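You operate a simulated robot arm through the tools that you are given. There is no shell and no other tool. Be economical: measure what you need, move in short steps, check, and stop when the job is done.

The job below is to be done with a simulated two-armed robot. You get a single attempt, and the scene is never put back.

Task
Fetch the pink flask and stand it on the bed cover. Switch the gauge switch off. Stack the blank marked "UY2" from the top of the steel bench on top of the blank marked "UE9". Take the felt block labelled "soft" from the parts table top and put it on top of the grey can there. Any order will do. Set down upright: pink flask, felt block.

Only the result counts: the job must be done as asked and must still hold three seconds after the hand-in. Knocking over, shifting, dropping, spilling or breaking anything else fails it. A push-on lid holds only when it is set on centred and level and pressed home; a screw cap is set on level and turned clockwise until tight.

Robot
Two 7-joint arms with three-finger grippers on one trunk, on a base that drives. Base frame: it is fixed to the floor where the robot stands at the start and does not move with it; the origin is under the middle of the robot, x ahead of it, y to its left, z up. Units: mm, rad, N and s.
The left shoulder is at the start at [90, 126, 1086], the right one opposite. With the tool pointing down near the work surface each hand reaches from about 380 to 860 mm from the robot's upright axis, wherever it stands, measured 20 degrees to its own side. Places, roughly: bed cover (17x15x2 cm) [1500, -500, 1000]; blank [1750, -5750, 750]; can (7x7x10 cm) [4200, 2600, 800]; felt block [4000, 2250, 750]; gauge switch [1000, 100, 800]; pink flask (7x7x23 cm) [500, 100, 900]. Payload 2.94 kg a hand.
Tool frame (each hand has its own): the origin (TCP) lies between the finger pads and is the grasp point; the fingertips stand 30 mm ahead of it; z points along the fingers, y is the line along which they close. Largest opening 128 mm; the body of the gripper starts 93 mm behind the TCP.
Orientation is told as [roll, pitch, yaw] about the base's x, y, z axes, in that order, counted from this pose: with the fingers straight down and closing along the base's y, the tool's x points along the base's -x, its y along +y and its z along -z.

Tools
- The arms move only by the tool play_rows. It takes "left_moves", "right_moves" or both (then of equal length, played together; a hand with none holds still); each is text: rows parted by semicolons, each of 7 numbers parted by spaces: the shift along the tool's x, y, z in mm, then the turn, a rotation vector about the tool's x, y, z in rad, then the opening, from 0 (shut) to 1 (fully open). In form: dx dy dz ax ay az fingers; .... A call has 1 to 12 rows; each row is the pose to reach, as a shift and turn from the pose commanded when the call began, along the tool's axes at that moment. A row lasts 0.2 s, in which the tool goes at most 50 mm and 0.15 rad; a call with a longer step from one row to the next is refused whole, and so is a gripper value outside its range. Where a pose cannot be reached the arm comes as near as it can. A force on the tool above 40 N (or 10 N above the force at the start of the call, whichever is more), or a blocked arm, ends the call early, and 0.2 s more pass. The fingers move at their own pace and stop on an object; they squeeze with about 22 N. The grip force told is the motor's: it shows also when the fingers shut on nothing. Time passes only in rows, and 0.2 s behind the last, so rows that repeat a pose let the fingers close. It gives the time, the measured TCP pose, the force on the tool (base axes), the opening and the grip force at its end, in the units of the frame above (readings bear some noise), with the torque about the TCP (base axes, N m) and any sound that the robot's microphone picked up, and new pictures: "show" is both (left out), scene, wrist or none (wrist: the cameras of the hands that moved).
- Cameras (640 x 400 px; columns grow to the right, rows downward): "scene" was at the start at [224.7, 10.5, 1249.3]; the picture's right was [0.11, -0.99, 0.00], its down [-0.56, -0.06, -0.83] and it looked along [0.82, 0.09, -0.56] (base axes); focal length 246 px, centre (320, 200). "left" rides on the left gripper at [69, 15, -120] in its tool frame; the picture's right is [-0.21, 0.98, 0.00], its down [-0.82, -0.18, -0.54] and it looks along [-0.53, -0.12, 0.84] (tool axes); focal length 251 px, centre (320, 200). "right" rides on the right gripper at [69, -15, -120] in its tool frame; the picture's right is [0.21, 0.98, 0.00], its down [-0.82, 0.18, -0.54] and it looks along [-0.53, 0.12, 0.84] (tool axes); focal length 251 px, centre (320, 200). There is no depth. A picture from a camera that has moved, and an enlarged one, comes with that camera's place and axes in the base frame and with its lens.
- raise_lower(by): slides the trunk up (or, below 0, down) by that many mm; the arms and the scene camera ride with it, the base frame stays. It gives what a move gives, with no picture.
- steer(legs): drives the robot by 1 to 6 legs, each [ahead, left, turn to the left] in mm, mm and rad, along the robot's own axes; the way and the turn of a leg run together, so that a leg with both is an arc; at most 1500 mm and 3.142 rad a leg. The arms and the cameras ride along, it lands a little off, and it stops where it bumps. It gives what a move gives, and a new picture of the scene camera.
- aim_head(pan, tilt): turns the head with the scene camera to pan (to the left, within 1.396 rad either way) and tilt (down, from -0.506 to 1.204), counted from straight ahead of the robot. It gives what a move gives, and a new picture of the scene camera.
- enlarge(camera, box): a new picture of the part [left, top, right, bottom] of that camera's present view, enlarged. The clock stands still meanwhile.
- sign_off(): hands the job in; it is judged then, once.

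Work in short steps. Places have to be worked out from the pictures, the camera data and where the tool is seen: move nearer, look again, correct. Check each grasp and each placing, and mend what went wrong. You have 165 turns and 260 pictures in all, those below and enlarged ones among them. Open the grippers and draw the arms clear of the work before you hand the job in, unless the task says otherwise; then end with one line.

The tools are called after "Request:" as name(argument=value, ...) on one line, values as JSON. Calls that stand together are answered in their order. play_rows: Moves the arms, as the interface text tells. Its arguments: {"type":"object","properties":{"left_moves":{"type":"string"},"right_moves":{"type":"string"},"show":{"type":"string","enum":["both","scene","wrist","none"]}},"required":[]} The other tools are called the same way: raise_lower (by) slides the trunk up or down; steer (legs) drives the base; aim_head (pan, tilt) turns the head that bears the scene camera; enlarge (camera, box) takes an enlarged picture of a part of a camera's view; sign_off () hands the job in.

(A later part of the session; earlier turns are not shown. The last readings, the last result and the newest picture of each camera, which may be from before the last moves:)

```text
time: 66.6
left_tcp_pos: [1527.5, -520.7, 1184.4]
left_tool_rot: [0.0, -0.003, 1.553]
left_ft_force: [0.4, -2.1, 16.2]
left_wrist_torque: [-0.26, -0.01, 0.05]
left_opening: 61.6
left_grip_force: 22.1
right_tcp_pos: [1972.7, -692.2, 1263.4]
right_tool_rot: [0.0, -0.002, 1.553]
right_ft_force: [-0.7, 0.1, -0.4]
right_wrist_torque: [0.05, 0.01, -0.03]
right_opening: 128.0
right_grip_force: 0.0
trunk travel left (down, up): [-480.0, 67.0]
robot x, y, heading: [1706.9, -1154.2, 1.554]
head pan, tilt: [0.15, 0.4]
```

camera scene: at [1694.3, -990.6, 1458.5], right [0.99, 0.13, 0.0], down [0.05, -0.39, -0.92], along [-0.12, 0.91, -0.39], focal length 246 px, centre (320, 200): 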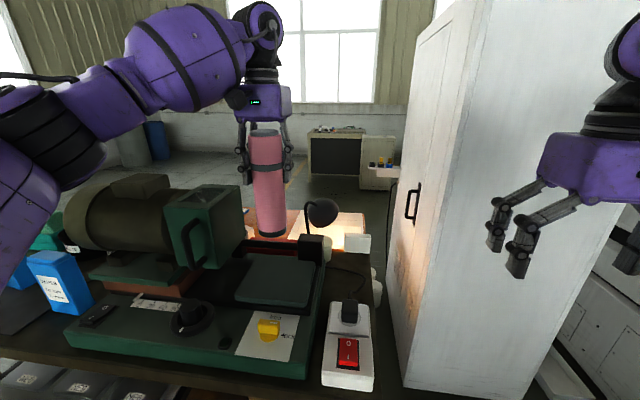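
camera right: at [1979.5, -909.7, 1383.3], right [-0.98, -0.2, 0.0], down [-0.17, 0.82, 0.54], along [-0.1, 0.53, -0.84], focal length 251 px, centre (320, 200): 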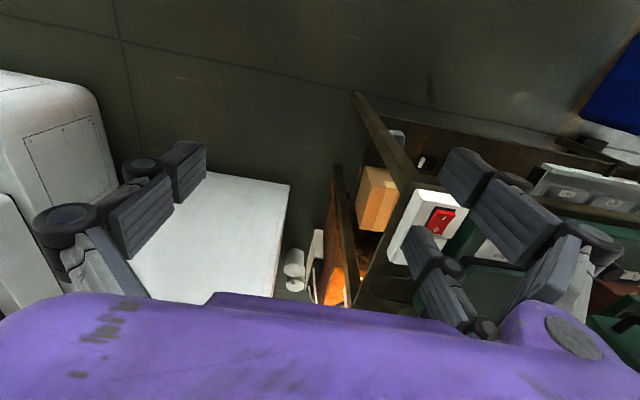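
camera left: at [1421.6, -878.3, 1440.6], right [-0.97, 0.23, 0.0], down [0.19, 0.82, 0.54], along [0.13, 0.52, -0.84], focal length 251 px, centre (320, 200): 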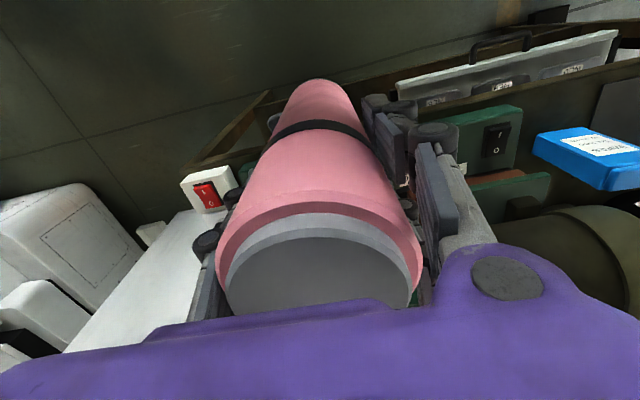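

Contact (16 N up). I ease 3 mm and open, then rise straight up.

Request:
play_rows(left_moves="0 0 -3 0 0 0 0.3; 0 0 -3 0 0 0 0.3; 0 0 -3 0 0 0 0.6; 0 0 -3 0 0 0 0.85; 0 0 -3 0 0 0 0.85; 0 0 -30 0 0 0 0.85; 0 0 -70 0 0 0 0.85; 0 0 -110 0 0 0 0.85; 0 0 -150 0 0 0 0.85; 0 0 -150 0 0 0 0.85", show="scene")

Request:
enlarge(camera="scene", box=[180, 150, 400, 325])

```text
time: 68.8
left_tcp_pos: [1525.2, -518.9, 1332.5]
left_tool_rot: [0.0, -0.002, 1.556]
left_ft_force: [0.5, 0.2, -0.3]
left_wrist_torque: [-0.05, -0.01, -0.01]
left_opening: 108.8
left_grip_force: 0.0
right_tcp_pos: [1971.3, -691.5, 1262.5]
right_tool_rot: [0.0, 0.001, 1.552]
right_ft_force: [0.5, -0.2, 0.0]
right_wrist_torque: [-0.03, 0.0, -0.02]
right_opening: 128.1
right_grip_force: 0.0
trunk travel left (down, up): [-480.0, 67.0]
robot x, y, heading: [1705.9, -1152.8, 1.554]
head pan, tilt: [0.15, 0.4]
camera scene: at [1695.2, -989.3, 1458.3], right [0.99, 0.13, 0.0], down [0.05, -0.39, -0.92], along [-0.12, 0.91, -0.39], focal length 246 px, centre (320, 200)
```

scene: 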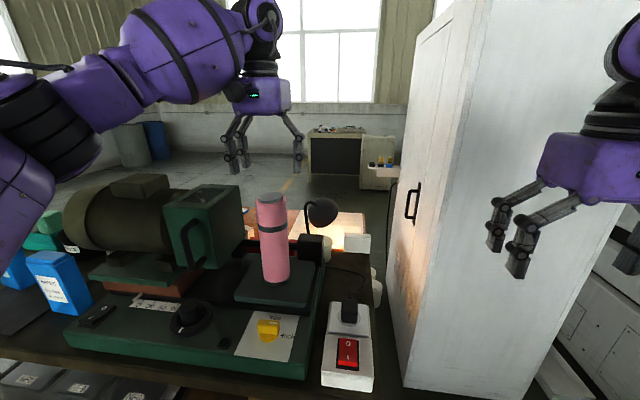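

```text
2.29 times, centred on (290, 238) of scene
camera zoom: at [1695.2, -989.3, 1458.3], right [0.99, 0.13, 0.0], down [0.05, -0.39, -0.92], along [-0.12, 0.91, -0.39], focal length 561 px, centre (389, 114)
```

zoom: 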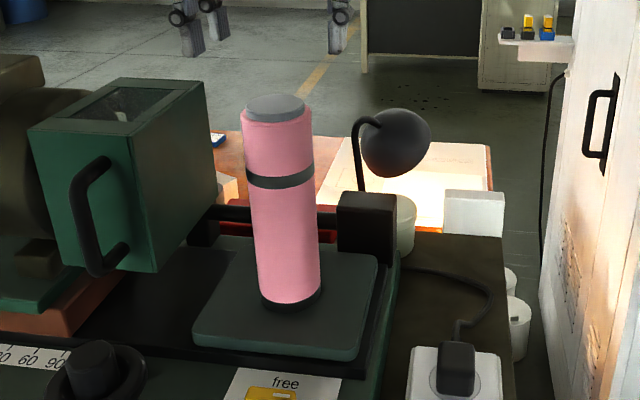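

Flask stands upright on the cover. I raise and draw back the left hand, then back off and turn around toward the steel bench.

Request:
play_rows(left_moves="0 0 -30 0 0 0 0.85; 40 0 -40 0 0 0 0.85; 85 10 -40 0 0 0 0.85; 130 20 -40 0 0 0 0.85; 170 25 -40 0 0 0 0.85", right_moves="0 0 0 0 0 0 1; 0 40 0 0 0 0 1; 0 80 0 0 0 0 1; 0 80 0 0 0 0 1; 0 80 0 0 0 0 1", show="none")

Request:
steer(legs=[[-500, 0, 0], [0, 0, -3.1]])

Request:
aim_head(pan=0.0, tilt=0.25)

```text
time: 70.0
left_tcp_pos: [1495.0, -687.4, 1373.1]
left_tool_rot: [-0.003, -0.002, 1.555]
left_ft_force: [0.7, -0.5, -0.5]
left_wrist_torque: [0.07, -0.04, 0.01]
left_opening: 108.6
left_grip_force: 0.0
right_tcp_pos: [1890.9, -691.6, 1264.3]
right_tool_rot: [0.001, -0.005, 1.553]
right_ft_force: [-0.6, 0.4, -0.3]
right_wrist_torque: [0.05, -0.04, 0.0]
right_opening: 128.3
right_grip_force: 0.0
trunk travel left (down, up): [-480.0, 67.0]
robot x, y, heading: [1706.7, -1154.8, 1.552]
head pan, tilt: [0.15, 0.4]
```

```text
time: 80.2
left_tcp_pos: [1916.6, -2119.7, 1373.3]
left_tool_rot: [-0.001, -0.001, -1.563]
left_ft_force: [0.5, 0.2, 0.8]
left_wrist_torque: [0.02, 0.0, 0.03]
left_opening: 108.6
left_grip_force: 0.2
right_tcp_pos: [1522.9, -2124.7, 1261.9]
right_tool_rot: [0.0, -0.002, -1.564]
right_ft_force: [0.1, -0.4, -0.2]
right_wrist_torque: [-0.04, -0.03, 0.0]
right_opening: 128.2
right_grip_force: 0.0
trunk travel left (down, up): [-480.0, 67.0]
robot x, y, heading: [1698.4, -1657.7, -1.563]
head pan, tilt: [0.15, 0.4]
camera scene: at [1713.2, -1818.6, 1458.5], right [-0.99, -0.16, 0.0], down [-0.06, 0.38, -0.92], along [0.14, -0.91, -0.39], focal length 246 px, centre (320, 200)
```

scene: 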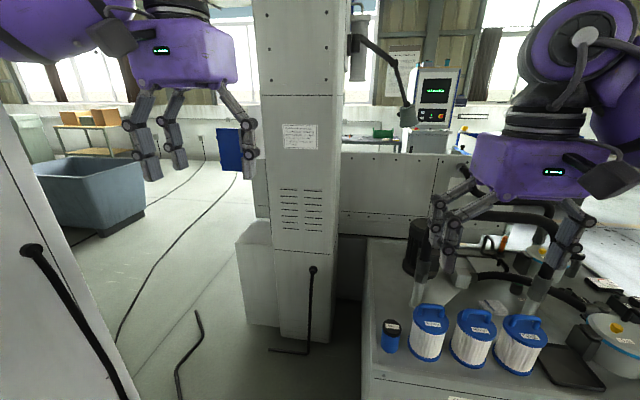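

```text
time: 80.9
left_tcp_pos: [1916.5, -2119.8, 1373.5]
left_tool_rot: [-0.001, -0.001, -1.561]
left_ft_force: [0.7, -0.2, 0.6]
left_wrist_torque: [-0.02, -0.03, -0.01]
left_opening: 108.8
left_grip_force: 0.1
right_tcp_pos: [1523.3, -2125.5, 1262.4]
right_tool_rot: [-0.001, -0.001, -1.565]
right_ft_force: [0.2, 0.0, 0.0]
right_wrist_torque: [0.0, 0.0, 0.01]
right_opening: 128.1
right_grip_force: 0.0
trunk travel left (down, up): [-480.0, 67.0]
robot x, y, heading: [1693.9, -1655.2, -1.567]
head pan, tilt: [0.0, 0.25]
camera scene: at [1699.3, -1820.5, 1472.4], right [-1.0, -0.01, 0.0], down [0.0, 0.25, -0.97], along [0.01, -0.97, -0.25], focal length 246 px, centre (320, 200)
```

scene: 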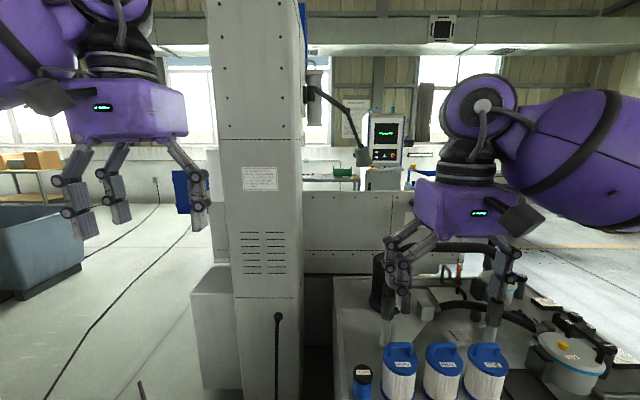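

A big machine blocks straight ahead; the floor at x≈-300 looked clear. I strafe right (world -x) 1.9 m and look down that way.

Request:
steer(legs=[[0, -1000, 0], [0, -950, 0]])

```text
time: 98.2
left_tcp_pos: [-16.1, -2145.5, 1373.2]
left_tool_rot: [0.0, 0.0, -1.546]
left_ft_force: [0.4, -0.2, -0.9]
left_wrist_torque: [-0.02, 0.01, -0.02]
left_opening: 108.9
left_grip_force: 0.1
right_tcp_pos: [-408.9, -2157.1, 1262.7]
right_tool_rot: [0.0, -0.002, -1.544]
right_ft_force: [-0.2, 0.2, 0.0]
right_wrist_torque: [0.02, 0.02, 0.02]
right_opening: 127.8
right_grip_force: 0.0
trunk travel left (down, up): [-480.0, 67.0]
robot x, y, heading: [-243.0, -1684.9, -1.546]
head pan, tilt: [0.0, 0.25]
camera scene: at [-238.1, -1850.3, 1472.4], right [-1.0, -0.02, 0.0], down [-0.01, 0.25, -0.97], along [0.02, -0.97, -0.25], focal length 246 px, centre (320, 200)
```

scene: 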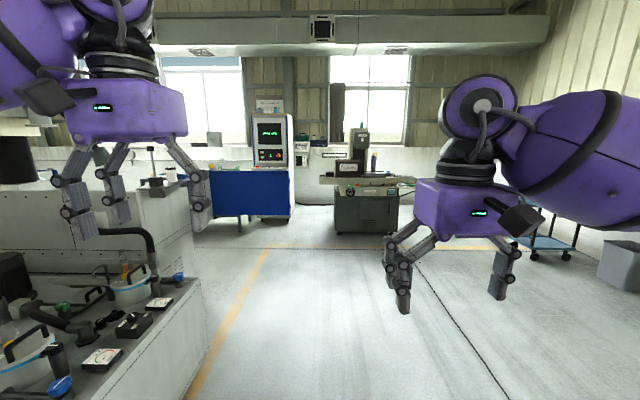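

Clear ahead. I drive 2.2 m along this aisle, then look to the left.

Request:
steer(legs=[[1500, 0, 0], [900, 0, 0]])

Request:
aim_head(pan=0.7, tilt=0.3)

```text
time: 110.1
left_tcp_pos: [60.5, -4563.9, 1373.2]
left_tool_rot: [0.0, -0.004, -1.542]
left_ft_force: [-0.2, 0.2, 0.6]
left_wrist_torque: [-0.03, 0.01, -0.02]
left_opening: 108.9
left_grip_force: 0.2
right_tcp_pos: [-331.1, -4575.9, 1262.7]
right_tool_rot: [0.001, -0.002, -1.545]
right_ft_force: [-0.3, 0.4, -0.7]
right_wrist_torque: [0.0, -0.02, -0.01]
right_opening: 128.0
right_grip_force: 0.1
trunk travel left (down, up): [-480.0, 67.0]
robot x, y, heading: [-169.1, -4103.0, -1.546]
head pan, tilt: [0.0, 0.25]
camera scene: at [-162.5, -4268.1, 1472.5], right [-1.0, -0.03, 0.0], down [-0.01, 0.25, -0.97], along [0.03, -0.97, -0.25], focal length 246 px, centre (320, 200)
```

scene: 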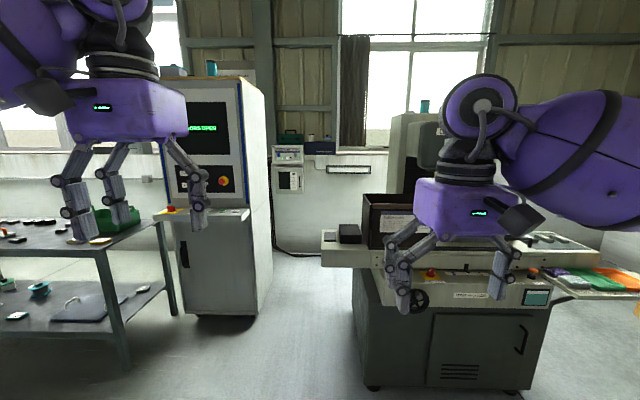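

```text
time: 111.1
left_tcp_pos: [62.1, -4563.3, 1374.0]
left_tool_rot: [0.001, 0.0, -1.544]
left_ft_force: [0.9, -0.6, -0.4]
left_wrist_torque: [0.0, 0.03, -0.02]
left_opening: 108.8
left_grip_force: 0.1
right_tcp_pos: [-334.0, -4576.8, 1262.2]
right_tool_rot: [-0.001, -0.002, -1.544]
right_ft_force: [-0.4, -1.1, 0.1]
right_wrist_torque: [-0.01, 0.01, 0.04]
right_opening: 127.8
right_grip_force: 0.2
trunk travel left (down, up): [-480.0, 67.0]
robot x, y, heading: [-171.4, -4106.9, -1.542]
head pan, tilt: [0.7, 0.3]
camera scene: at [-103.1, -4244.8, 1467.7], right [-0.75, -0.66, 0.0], down [-0.2, 0.22, -0.96], along [0.63, -0.71, -0.3], focal length 246 px, centre (320, 200)
```

scene: 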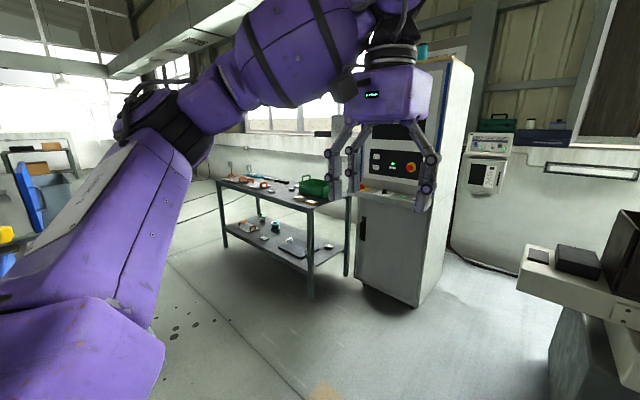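

The steel bench spans x≈1140–2620 with its front at y≈-5525. I go ahead 450 and strafe left 1.9 m to stand before it.

Request:
steer(legs=[[450, 0, 0], [0, 1000, -0.03], [0, 900, 0]])

Request:
aim_head(pan=0.0, tilt=0.5)

```text
time: 120.0
left_tcp_pos: [812.4, -5013.4, 1374.7]
left_tool_rot: [0.014, 0.005, -1.551]
left_ft_force: [0.2, -0.4, 0.1]
left_wrist_torque: [-0.02, 0.05, 0.01]
left_opening: 108.8
left_grip_force: 0.1
right_tcp_pos: [420.6, -5023.5, 1257.2]
right_tool_rot: [0.016, 0.003, -1.551]
right_ft_force: [0.3, -0.8, -0.2]
right_wrist_torque: [-0.03, 0.02, 0.04]
right_opening: 127.8
right_grip_force: 0.0
trunk travel left (down, up): [-480.0, 67.0]
robot x, y, heading: [611.4, -4544.6, -1.553]
head pan, tilt: [0.7, 0.3]
stopped in leg 2: the robot was blocked; the commanded pose is now the measured one
camera scene: at [648.8, -4694.4, 1468.2], right [-0.75, -0.66, -0.02], down [-0.18, 0.23, -0.96], along [0.64, -0.71, -0.29], focal length 246 px, centre (320, 200)
```

scene: 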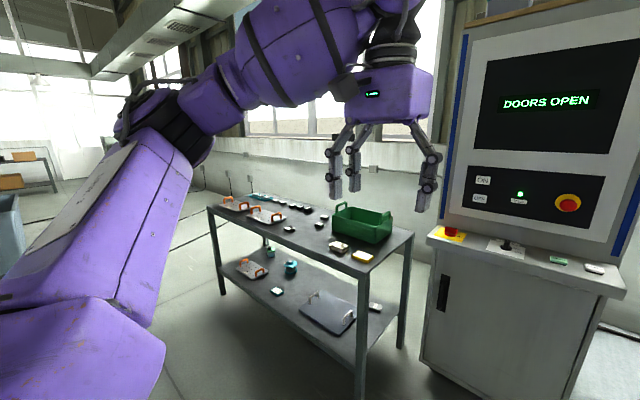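

```text
time: 121.1
left_tcp_pos: [806.8, -5016.6, 1372.5]
left_tool_rot: [0.022, 0.008, -1.553]
left_ft_force: [-0.2, -0.1, -0.2]
left_wrist_torque: [0.01, 0.01, 0.01]
left_opening: 108.8
left_grip_force: 0.0
right_tcp_pos: [415.8, -5024.4, 1253.3]
right_tool_rot: [0.02, 0.009, -1.552]
right_ft_force: [1.1, -0.4, -0.8]
right_wrist_torque: [0.0, 0.04, -0.01]
right_opening: 128.1
right_grip_force: 0.0
trunk travel left (down, up): [-480.0, 67.0]
robot x, y, heading: [615.4, -4539.5, -1.552]
head pan, tilt: [0.0, 0.499]
camera scene: at [585.5, -4716.8, 1447.2], right [-1.0, -0.02, -0.02], down [0.01, 0.49, -0.87], along [0.03, -0.87, -0.49], focal length 246 px, centre (320, 200)
```

scene: 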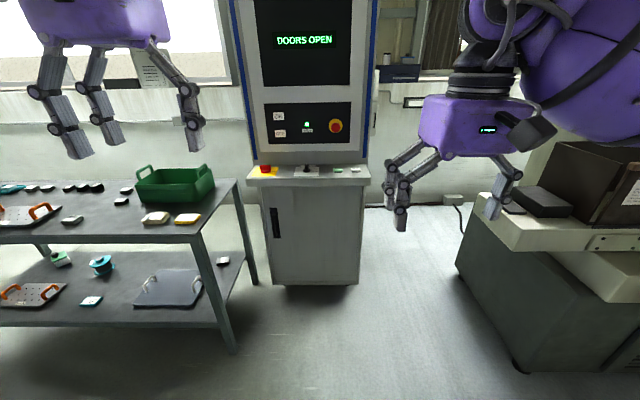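

The robot was blocked on its left and seems slightly tilted; I look down to the left to see what it met.

Request:
aim_head(pan=1.39, tilt=0.8)

```text
time: 122.6
left_tcp_pos: [806.0, -5014.8, 1373.5]
left_tool_rot: [0.022, 0.009, -1.555]
left_ft_force: [0.4, -0.2, -0.3]
left_wrist_torque: [0.03, 0.01, -0.03]
left_opening: 108.9
left_grip_force: 0.0
right_tcp_pos: [416.0, -5023.2, 1253.9]
right_tool_rot: [0.021, 0.009, -1.555]
right_ft_force: [0.7, -0.3, -0.6]
right_wrist_torque: [0.01, 0.0, 0.01]
right_opening: 128.2
right_grip_force: 0.0
trunk travel left (down, up): [-480.0, 67.0]
robot x, y, heading: [611.9, -4541.3, -1.558]
head pan, tilt: [1.389, 0.799]
camera scene: at [663.5, -4638.7, 1423.8], right [-0.16, -0.99, -0.01], down [-0.69, 0.12, -0.71], along [0.7, -0.11, -0.7], focal length 246 px, centre (320, 200)
```

scene: 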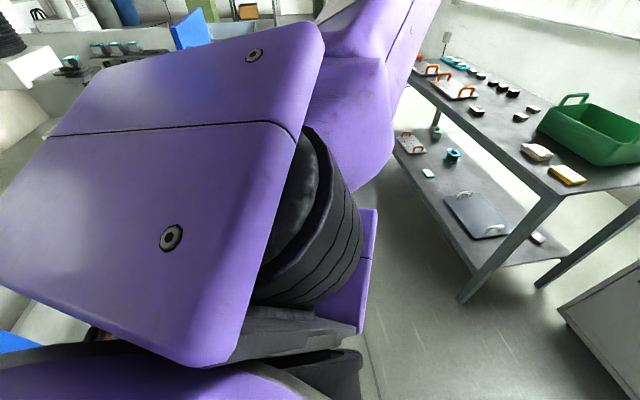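

I back away 250 mm to the right to release, and look level to the left.

Request:
steer(legs=[[0, -300, 0]])

Request:
aim_head(pan=1.39, tilt=0.25)

```text
time: 125.8
left_tcp_pos: [540.9, -5006.7, 1373.7]
left_tool_rot: [-0.002, 0.0, -1.553]
left_ft_force: [1.2, 0.7, -0.3]
left_wrist_torque: [-0.02, -0.01, 0.03]
left_opening: 108.6
left_grip_force: 0.2
right_tcp_pos: [146.7, -5017.2, 1263.0]
right_tool_rot: [0.001, -0.003, -1.555]
right_ft_force: [0.4, -0.5, -0.8]
right_wrist_torque: [-0.01, 0.01, 0.0]
right_opening: 128.1
right_grip_force: 0.0
trunk travel left (down, up): [-480.0, 67.0]
robot x, y, heading: [314.8, -4545.2, -1.551]
head pan, tilt: [1.389, 0.799]
camera scene: at [397.6, -4629.9, 1423.3], right [-0.16, -0.99, 0.0], down [-0.71, 0.12, -0.7], along [0.69, -0.11, -0.72], focal length 246 px, centre (320, 200)
```

scene: 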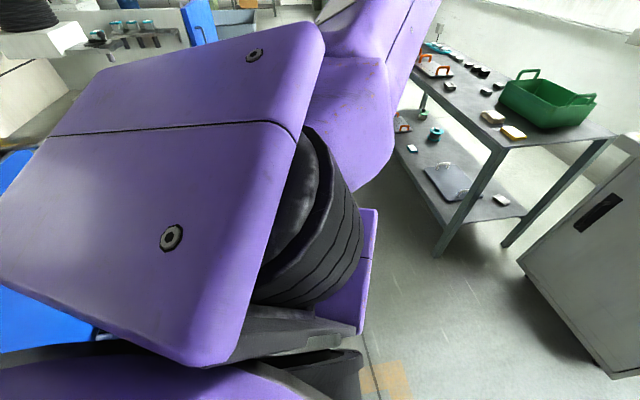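

```text
time: 126.8
left_tcp_pos: [540.0, -5006.6, 1373.2]
left_tool_rot: [0.001, -0.001, -1.552]
left_ft_force: [0.2, -0.5, 0.5]
left_wrist_torque: [-0.02, 0.0, -0.04]
left_opening: 108.9
left_grip_force: 0.2
right_tcp_pos: [146.4, -5017.0, 1263.6]
right_tool_rot: [-0.001, -0.002, -1.553]
right_ft_force: [0.4, 0.5, -0.1]
right_wrist_torque: [-0.05, 0.01, 0.0]
right_opening: 128.4
right_grip_force: 0.1
trunk travel left (down, up): [-480.0, 67.0]
robot x, y, heading: [320.0, -4549.3, -1.551]
head pan, tilt: [1.389, 0.25]
camera scene: at [410.0, -4631.9, 1472.4], right [-0.16, -0.99, 0.0], down [-0.24, 0.04, -0.97], along [0.96, -0.16, -0.25], focal length 246 px, centre (320, 200)
```

scene: 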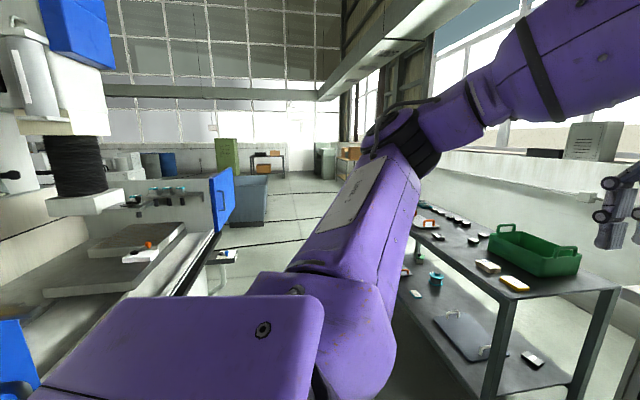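

The block was the open blue machine door behind the robot (reaching y≈-4050). I go ahead 330 mm to clear it, then strafe left.

Request:
steer(legs=[[330, 0, 0], [0, 700, 0]])

```text
time: 135.1
left_tcp_pos: [1245.4, -5320.8, 1374.0]
left_tool_rot: [0.0, -0.001, -1.553]
left_ft_force: [0.1, 0.3, -0.5]
left_wrist_torque: [0.02, -0.02, -0.02]
left_opening: 108.9
left_grip_force: 0.1
right_tcp_pos: [851.5, -5331.4, 1262.1]
right_tool_rot: [0.0, -0.001, -1.553]
right_ft_force: [0.4, -0.5, 0.5]
right_wrist_torque: [-0.06, 0.0, -0.04]
right_opening: 127.9
right_grip_force: 0.0
trunk travel left (down, up): [-480.0, 67.0]
robot x, y, heading: [1018.7, -4856.8, -1.553]
head pan, tilt: [1.389, 0.25]
camera scene: at [1114.3, -4945.5, 1472.5], right [-0.16, -0.99, 0.0], down [-0.24, 0.04, -0.97], along [0.96, -0.15, -0.25], focal length 246 px, centre (320, 200)
```

scene: 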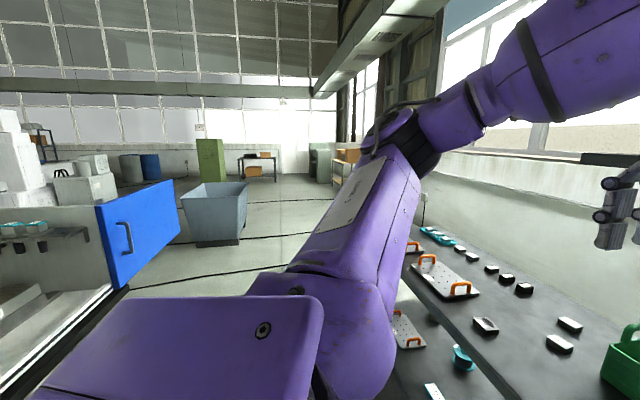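

Passed. I go on 700 mm left and look at the bench top.

Request:
steer(legs=[[0, 720, 0]])

Request:
aim_head(pan=0.0, tilt=0.75)

```text
time: 141.9
left_tcp_pos: [1969.0, -5302.7, 1373.3]
left_tool_rot: [0.001, -0.002, -1.547]
left_ft_force: [-0.1, 0.0, -0.1]
left_wrist_torque: [0.02, -0.01, -0.04]
left_opening: 109.1
left_grip_force: 0.1
right_tcp_pos: [1575.3, -5315.1, 1261.3]
right_tool_rot: [0.001, -0.001, -1.546]
right_ft_force: [-0.4, -0.5, -0.4]
right_wrist_torque: [0.0, 0.02, 0.0]
right_opening: 128.3
right_grip_force: 0.0
trunk travel left (down, up): [-480.0, 67.0]
robot x, y, heading: [1743.2, -4843.2, -1.546]
head pan, tilt: [1.389, 0.25]
camera scene: at [1837.3, -4928.6, 1472.5], right [-0.16, -0.99, 0.0], down [-0.24, 0.04, -0.97], along [0.96, -0.15, -0.25], focal length 246 px, centre (320, 200)
```

scene: 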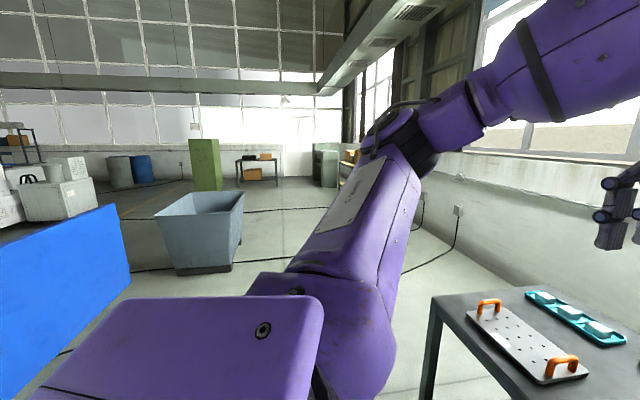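

```text
time: 143.4
left_tcp_pos: [1969.2, -5301.7, 1373.7]
left_tool_rot: [-0.001, -0.002, -1.547]
left_ft_force: [0.5, -0.1, -0.2]
left_wrist_torque: [0.02, 0.0, 0.02]
left_opening: 108.8
left_grip_force: 0.0
right_tcp_pos: [1576.2, -5315.4, 1263.8]
right_tool_rot: [-0.001, -0.003, -1.547]
right_ft_force: [-0.2, 0.0, -0.9]
right_wrist_torque: [-0.02, 0.01, -0.01]
right_opening: 127.9
right_grip_force: 0.2
trunk travel left (down, up): [-480.0, 67.0]
robot x, y, heading: [1740.9, -4843.6, -1.548]
head pan, tilt: [0.0, 0.75]
camera scene: at [1747.3, -4996.8, 1427.4], right [-1.0, -0.03, 0.0], down [-0.02, 0.68, -0.73], along [0.02, -0.73, -0.68], focal length 246 px, centre (320, 200)
```

scene: 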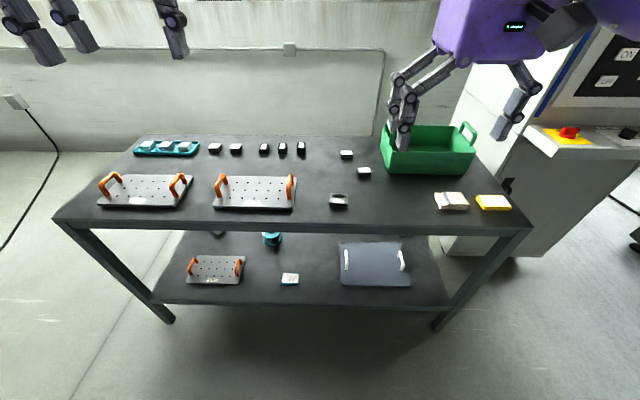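

The blanks lie on the bench; I zoom in to read the marks.

Request:
enlarge(camera="scene", box=[190, 125, 310, 200])

Request:
enlarge(camera="scene", box=[300, 140, 400, 215])

Request:
enlarge(camera="scene", box=[120, 125, 220, 190])

```text
5.33 times, centred on (250, 162) of scene
camera zoom: at [1747.3, -4996.8, 1427.4], right [-1.0, -0.03, 0.0], down [-0.02, 0.68, -0.73], along [0.02, -0.73, -0.68], focal length 1310 px, centre (693, 400)
```

zoom: 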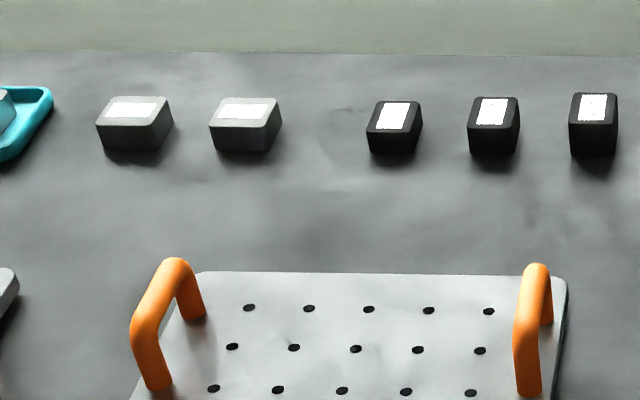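

```text
5.33 times, centred on (350, 178) of scene
camera zoom: at [1747.3, -4996.8, 1427.4], right [-1.0, -0.03, 0.0], down [-0.02, 0.68, -0.73], along [0.02, -0.73, -0.68], focal length 1310 px, centre (160, 320)
```

zoom: 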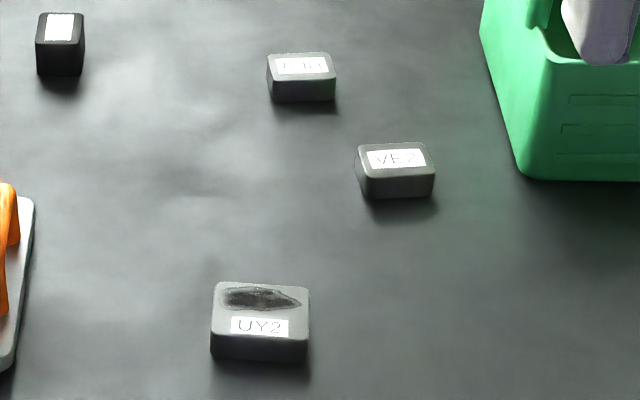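

```text
6.15 times, centred on (170, 158) of scene
camera zoom: at [1747.3, -4996.8, 1427.4], right [-1.0, -0.03, 0.0], down [-0.02, 0.68, -0.73], along [0.02, -0.73, -0.68], focal length 1511 px, centre (1243, 462)
```

zoom: 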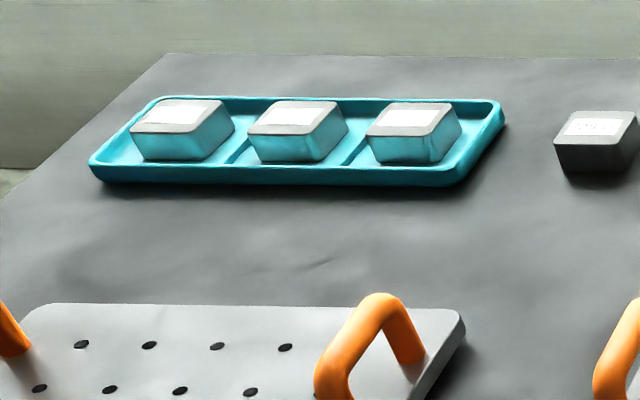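

UY2 is at scene (338, 200). I need UE9 – I go nearer and lower the trunk to read the other marks.

Request:
raise_lower(by=-180)

Request:
steer(legs=[[220, 0, 0]])

Request:
enlarge(camera="scene", box=[180, 50, 330, 145])

Request:
enlarge(camera="scene", box=[290, 60, 410, 135])

```text
time: 145.4
left_tcp_pos: [1969.6, -5302.1, 1193.6]
left_tool_rot: [0.0, -0.003, -1.546]
left_ft_force: [0.4, -0.3, -0.4]
left_wrist_torque: [-0.04, 0.02, -0.03]
left_opening: 108.7
left_grip_force: 0.1
right_tcp_pos: [1576.3, -5316.1, 1083.0]
right_tool_rot: [0.002, -0.002, -1.549]
right_ft_force: [-1.3, -0.4, -0.2]
right_wrist_torque: [-0.03, 0.0, 0.0]
right_opening: 128.2
right_grip_force: 0.1
trunk travel left (down, up): [-300.0, 247.0]
robot x, y, heading: [1740.0, -4840.4, -1.547]
head pan, tilt: [0.0, 0.75]
```

```text
time: 147.1
left_tcp_pos: [1974.5, -5523.2, 1193.3]
left_tool_rot: [0.001, -0.001, -1.547]
left_ft_force: [0.9, -1.6, 0.5]
left_wrist_torque: [0.02, 0.0, 0.04]
left_opening: 108.9
left_grip_force: 0.0
right_tcp_pos: [1581.2, -5537.0, 1082.2]
right_tool_rot: [0.0, -0.002, -1.546]
right_ft_force: [0.5, -1.0, -0.8]
right_wrist_torque: [0.04, -0.01, 0.0]
right_opening: 127.8
right_grip_force: 0.0
trunk travel left (down, up): [-300.0, 247.0]
robot x, y, heading: [1747.6, -5064.9, -1.549]
head pan, tilt: [0.0, 0.75]
camera scene: at [1754.3, -5280.7, 1236.2], right [-1.0, -0.02, 0.0], down [-0.02, 0.68, -0.73], along [0.02, -0.73, -0.68], focal length 246 px, centre (320, 200)
```

scene: 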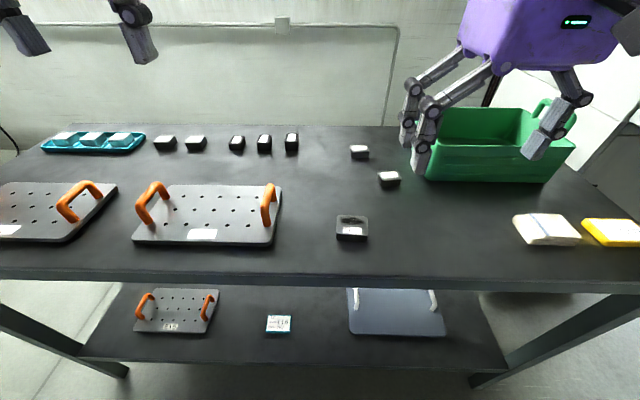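

```text
4.21 times, centred on (255, 98) of scene
camera zoom: at [1754.3, -5280.7, 1236.2], right [-1.0, -0.02, 0.0], down [-0.02, 0.68, -0.73], along [0.02, -0.73, -0.68], focal length 1034 px, centre (594, 632)
```

zoom: 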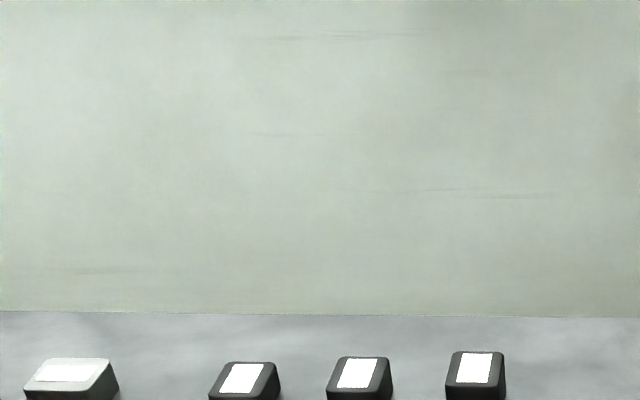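

```text
5.33 times, centred on (350, 98) of scene
camera zoom: at [1754.3, -5280.7, 1236.2], right [-1.0, -0.02, 0.0], down [-0.02, 0.68, -0.73], along [0.02, -0.73, -0.68], focal length 1310 px, centre (160, 747)
```

zoom: 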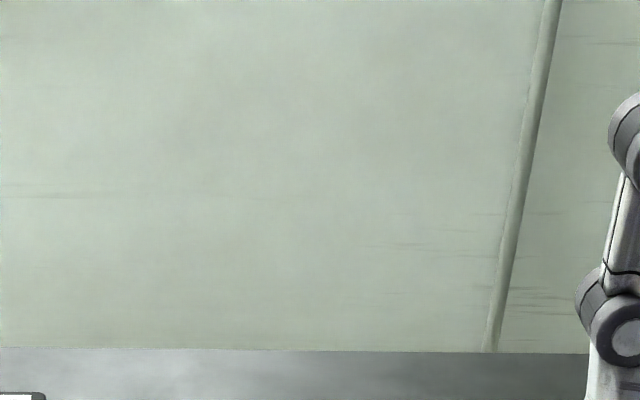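

My boxes missed; I re-enlarge on the right places.

Request:
enlarge(camera="scene", box=[325, 140, 415, 196])

Request:
enlarge(camera="scene", box=[222, 120, 304, 171])

Request:
enlarge(camera="scene", box=[140, 120, 222, 171])

```text
7.11 times, centred on (370, 168) of scene
camera zoom: at [1754.3, -5280.7, 1236.2], right [-1.0, -0.02, 0.0], down [-0.02, 0.68, -0.73], along [0.02, -0.73, -0.68], focal length 1746 px, centre (-36, 428)
```

zoom: 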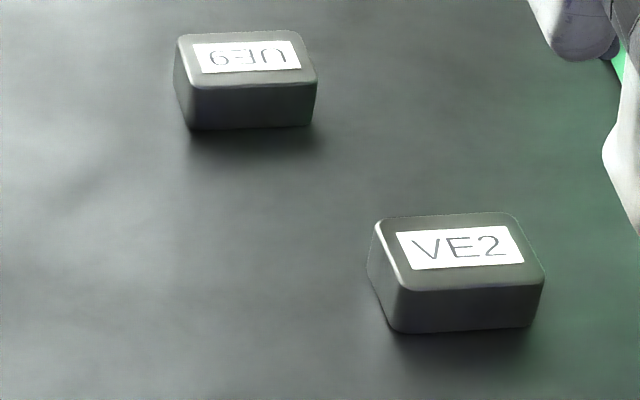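

```text
7.80 times, centred on (263, 146) of scene
camera zoom: at [1754.3, -5280.7, 1236.2], right [-1.0, -0.02, 0.0], down [-0.02, 0.68, -0.73], along [0.02, -0.73, -0.68], focal length 1916 px, centre (765, 625)
```

zoom: 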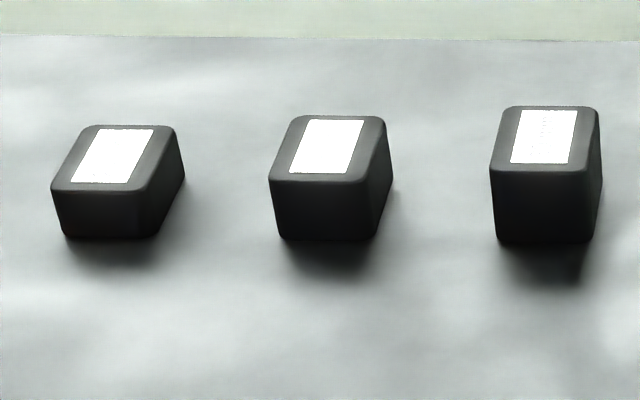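

```text
7.80 times, centred on (181, 146) of scene
camera zoom: at [1754.3, -5280.7, 1236.2], right [-1.0, -0.02, 0.0], down [-0.02, 0.68, -0.73], along [0.02, -0.73, -0.68], focal length 1916 px, centre (1405, 625)
```

zoom: 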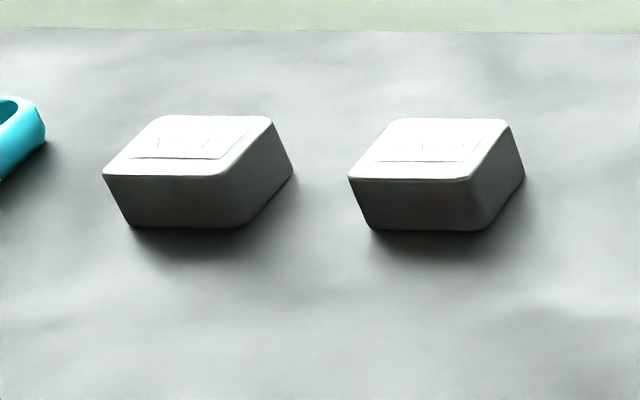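

"UE9" (upside down in view) is at scene (359, 152), UY2 at (352, 228). I bring the right hand above UY2 to measure with its camera.

Request:
play_rows(right_moves="-20 35 0 0 0 0 1; -40 70 0 0 0 0 1; -70 105 20 0 0 0 1; -70 105 60 0 0 0 1; -70 105 60 0 0 0 1", show="both")

```text
refused: row 3 steps farther than a row can; nothing moved
```

Row 3 stepped too far; I split it.

Request:
play_rows(right_moves="-20 35 0 0 0 0 1; -40 70 0 0 0 0 1; -60 100 10 0 0 0 1; -70 105 45 0 0 0 1; -70 105 60 0 0 0 1; -70 105 60 0 0 0 1", show="both")

```text
time: 148.5
left_tcp_pos: [1974.2, -5523.0, 1193.5]
left_tool_rot: [0.0, -0.001, -1.547]
left_ft_force: [0.5, 0.0, 0.3]
left_wrist_torque: [0.0, 0.0, 0.01]
left_opening: 108.6
left_grip_force: 0.0
right_tcp_pos: [1688.0, -5604.8, 1022.6]
right_tool_rot: [0.001, 0.0, -1.548]
right_ft_force: [0.5, -0.7, 1.0]
right_wrist_torque: [-0.03, 0.01, 0.0]
right_opening: 127.9
right_grip_force: 0.0
trunk travel left (down, up): [-300.0, 247.0]
robot x, y, heading: [1747.1, -5062.0, -1.546]
head pan, tilt: [0.0, 0.75]
camera scene: at [1754.3, -5280.6, 1236.3], right [-1.0, -0.02, 0.0], down [-0.02, 0.68, -0.73], along [0.02, -0.73, -0.68], focal length 246 px, centre (320, 200)
camera right: at [1671.8, -5535.8, 1142.0], right [0.97, 0.24, 0.0], down [0.2, -0.82, 0.54], along [0.13, -0.53, -0.84], focal length 251 px, centre (320, 200)
```

scene: 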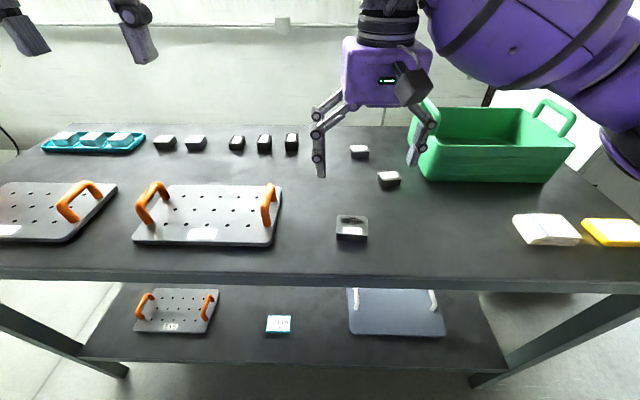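
right: 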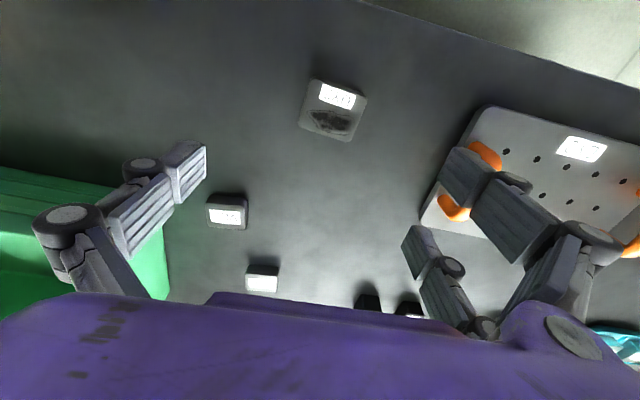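

Triangulation: UY2 top centre ≈ (1700, -5592, 889), UE9 ≈ (1660, -5864, 887). I go above UY2, down to 945, and check.

Request:
play_rows(right_moves="12 12 20 0 0 0 0.8; 12 12 60 0 0 0 0.8; 12 12 78 0 0 0 0.8; 12 12 78 0 0 0 0.8", show="both")

```text
time: 149.5
left_tcp_pos: [1975.1, -5522.6, 1193.2]
left_tool_rot: [-0.001, -0.002, -1.545]
left_ft_force: [-0.2, 0.5, -0.1]
left_wrist_torque: [-0.01, 0.02, -0.01]
left_opening: 108.7
left_grip_force: 0.0
right_tcp_pos: [1700.7, -5592.7, 943.1]
right_tool_rot: [0.001, -0.002, -1.549]
right_ft_force: [-0.5, 0.2, -0.1]
right_wrist_torque: [0.01, 0.02, 0.01]
right_opening: 102.6
right_grip_force: 0.2
trunk travel left (down, up): [-300.0, 247.0]
robot x, y, heading: [1748.7, -5061.4, -1.546]
head pan, tilt: [0.0, 0.75]
camera scene: at [1754.2, -5280.5, 1236.3], right [-1.0, -0.02, 0.0], down [-0.02, 0.68, -0.73], along [0.02, -0.73, -0.68], focal length 246 px, centre (320, 200)
camera right: at [1683.8, -5524.2, 1063.7], right [0.97, 0.24, 0.0], down [0.2, -0.82, 0.54], along [0.13, -0.53, -0.84], focal length 251 px, centre (320, 200)
```

scene: 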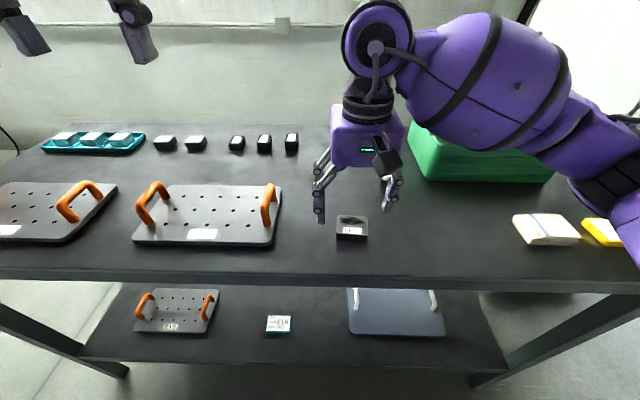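
right: 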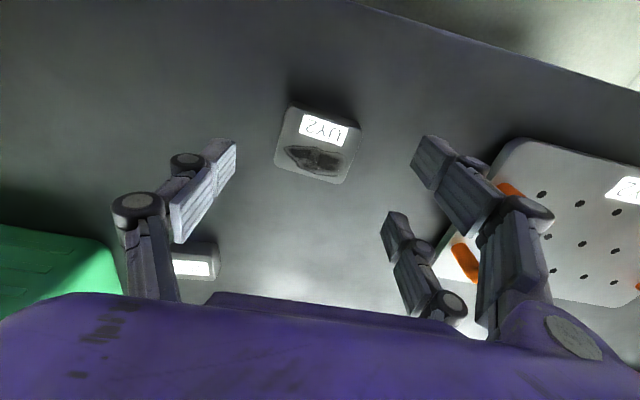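

Hand is centred over UY2. I descend 40 mm carefully (tips at ~872) and close.

Request:
play_rows(right_moves="1 0 15 0 0 0 0.8; 1 0 28 0 0 0 0.8; 1 0 35 0 0 0 0.8; 1 0 41 0 0 0 0.8; 1 0 41 0 0 0 0.8", show="scene")

Request:
enlarge(camera="scene", box=[290, 150, 420, 260])

```text
time: 150.7
left_tcp_pos: [1974.2, -5522.7, 1193.5]
left_tool_rot: [-0.001, -0.002, -1.546]
left_ft_force: [-0.1, 0.7, -0.1]
left_wrist_torque: [0.0, 0.0, -0.02]
left_opening: 108.5
left_grip_force: 0.0
right_tcp_pos: [1699.9, -5590.5, 903.9]
right_tool_rot: [0.001, -0.002, -1.547]
right_ft_force: [0.6, 0.3, 0.5]
right_wrist_torque: [-0.01, -0.03, -0.01]
right_opening: 102.7
right_grip_force: 0.0
trunk travel left (down, up): [-300.0, 247.0]
robot x, y, heading: [1749.7, -5064.3, -1.552]
head pan, tilt: [0.0, 0.75]
camera scene: at [1754.3, -5280.5, 1236.3], right [-1.0, -0.02, 0.0], down [-0.02, 0.68, -0.73], along [0.02, -0.73, -0.68], focal length 246 px, centre (320, 200)
```

scene: 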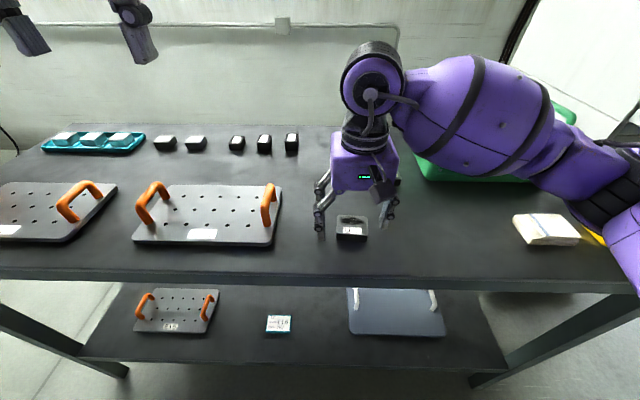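

```text
3.64 times, centred on (355, 205) of scene
camera zoom: at [1754.3, -5280.5, 1236.3], right [-1.0, -0.02, 0.0], down [-0.02, 0.68, -0.73], along [0.02, -0.73, -0.68], focal length 893 px, centre (193, 182)
```

zoom: 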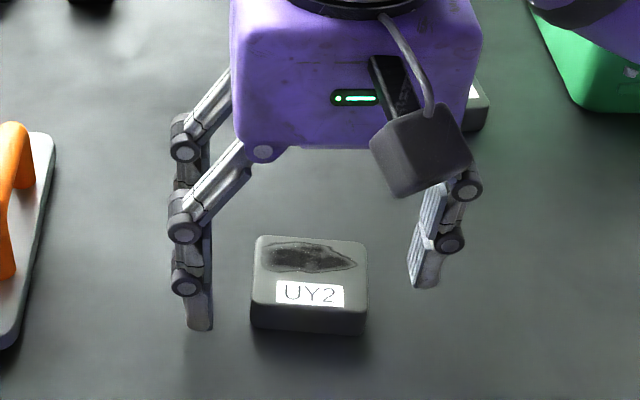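

Tips straddle the block well (≈13 mm overlap). I lower 3 mm more and close.

Request:
play_rows(right_moves="0 0 3 0 0 0 0.8; 0 0 3 0 0 0 0.3; 0 0 3 0 0 0 0.3; 0 0 3 0 0 0 0.3; 0 0 3 0 0 0 0.3", show="none")

Request:
enlarge(camera="scene", box=[290, 150, 420, 260])

```text
time: 151.9
left_tcp_pos: [1974.6, -5523.3, 1193.5]
left_tool_rot: [0.0, -0.002, -1.547]
left_ft_force: [-0.8, 0.7, -0.2]
left_wrist_torque: [0.02, 0.04, 0.0]
left_opening: 108.6
left_grip_force: 0.1
right_tcp_pos: [1698.2, -5590.8, 900.3]
right_tool_rot: [0.0, -0.003, -1.548]
right_ft_force: [-1.4, 0.6, 1.5]
right_wrist_torque: [-0.04, 0.25, -0.01]
right_opening: 58.9
right_grip_force: 21.9
trunk travel left (down, up): [-300.0, 247.0]
robot x, y, heading: [1746.9, -5061.8, -1.547]
head pan, tilt: [0.0, 0.75]
```

```text
3.64 times, centred on (355, 205) of scene
camera zoom: at [1754.2, -5280.5, 1236.3], right [-1.0, -0.02, 0.0], down [-0.02, 0.68, -0.73], along [0.02, -0.73, -0.68], focal length 893 px, centre (193, 182)
```

zoom: 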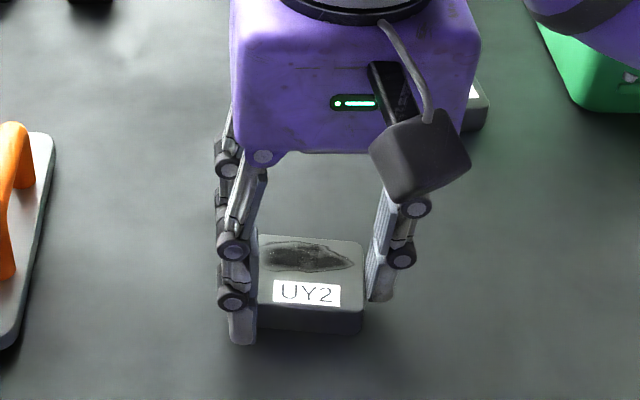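

Gripped (58.9 mm). I lift 100 mm, then drive ahead 120 mm so UE9 is in comfortable reach.

Request:
play_rows(right_moves="0 0 -20 0 0 0 0.3; 0 0 -60 0 0 0 0.3; 0 0 -100 0 0 0 0.3; 0 0 -100 0 0 0 0.3", show="none")

Request:
steer(legs=[[120, 0, 0]])

```text
time: 152.9
left_tcp_pos: [1975.2, -5524.3, 1193.0]
left_tool_rot: [-0.001, -0.001, -1.547]
left_ft_force: [-0.8, 0.5, -0.8]
left_wrist_torque: [0.03, 0.02, 0.01]
left_opening: 108.7
left_grip_force: 0.0
right_tcp_pos: [1698.5, -5589.5, 1001.0]
right_tool_rot: [0.0, 0.001, -1.549]
right_ft_force: [0.6, 0.8, -3.5]
right_wrist_torque: [0.05, -0.02, 0.03]
right_opening: 59.1
right_grip_force: 21.6
trunk travel left (down, up): [-300.0, 247.0]
robot x, y, heading: [1747.8, -5063.5, -1.542]
head pan, tilt: [0.0, 0.75]
```

```text
time: 154.1
left_tcp_pos: [1976.4, -5639.4, 1192.9]
left_tool_rot: [0.001, 0.0, -1.544]
left_ft_force: [-0.4, 0.1, 0.3]
left_wrist_torque: [0.07, -0.02, -0.03]
left_opening: 108.9
left_grip_force: 0.0
right_tcp_pos: [1702.0, -5708.4, 1001.7]
right_tool_rot: [0.001, 0.0, -1.547]
right_ft_force: [0.8, -0.8, -4.4]
right_wrist_torque: [0.05, -0.02, -0.02]
right_opening: 58.8
right_grip_force: 22.2
trunk travel left (down, up): [-300.0, 247.0]
robot x, y, heading: [1749.2, -5180.0, -1.545]
head pan, tilt: [0.0, 0.75]
camera scene: at [1757.2, -5398.9, 1236.2], right [-1.0, -0.02, 0.0], down [-0.02, 0.68, -0.73], along [0.02, -0.73, -0.68], focal length 246 px, centre (320, 200)
```

scene: 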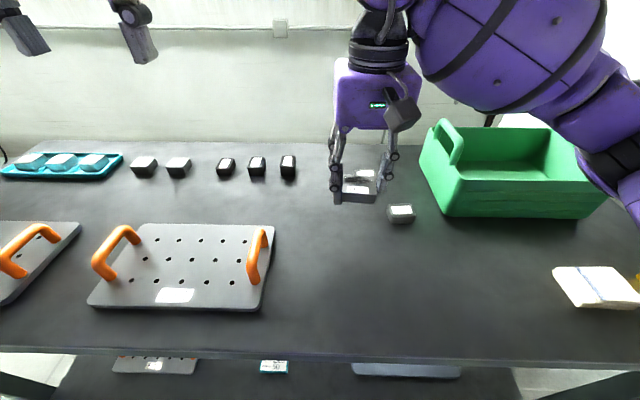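

I zoom to check the held block and re-measure UE9.

Request:
enlarge(camera="scene", box=[310, 130, 430, 230])

Request:
enlarge(camera="right", box=[140, 80, 460, 300])

```text
4.00 times, centred on (370, 180) of scene
camera zoom: at [1757.2, -5398.9, 1236.2], right [-1.0, -0.02, 0.0], down [-0.02, 0.68, -0.73], along [0.02, -0.73, -0.68], focal length 982 px, centre (120, 280)
```

zoom: 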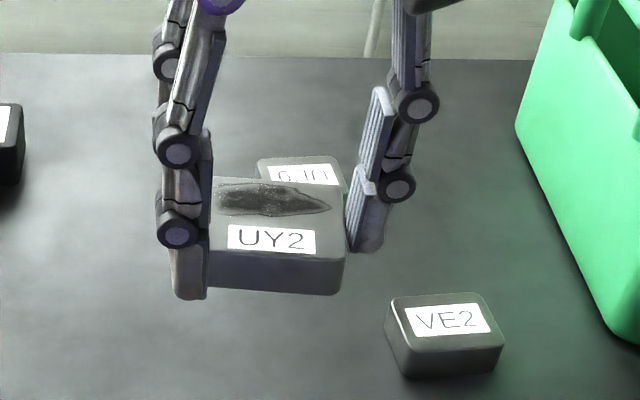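

```text
1.82 times, centred on (300, 190) of right
camera zoom: at [1683.9, -5639.3, 1121.2], right [0.97, 0.24, 0.0], down [0.2, -0.82, 0.54], along [0.13, -0.53, -0.84], focal length 457 px, centre (356, 218)
```

zoom: 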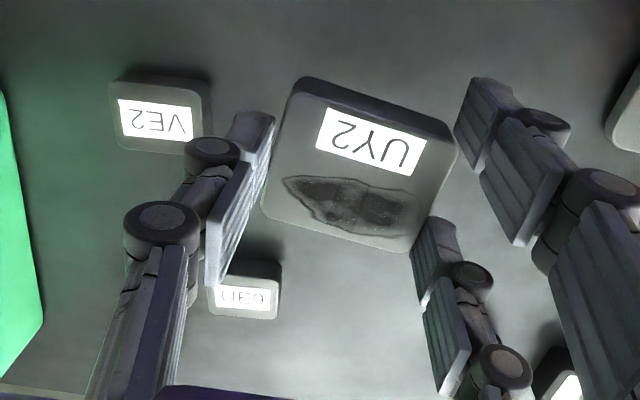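

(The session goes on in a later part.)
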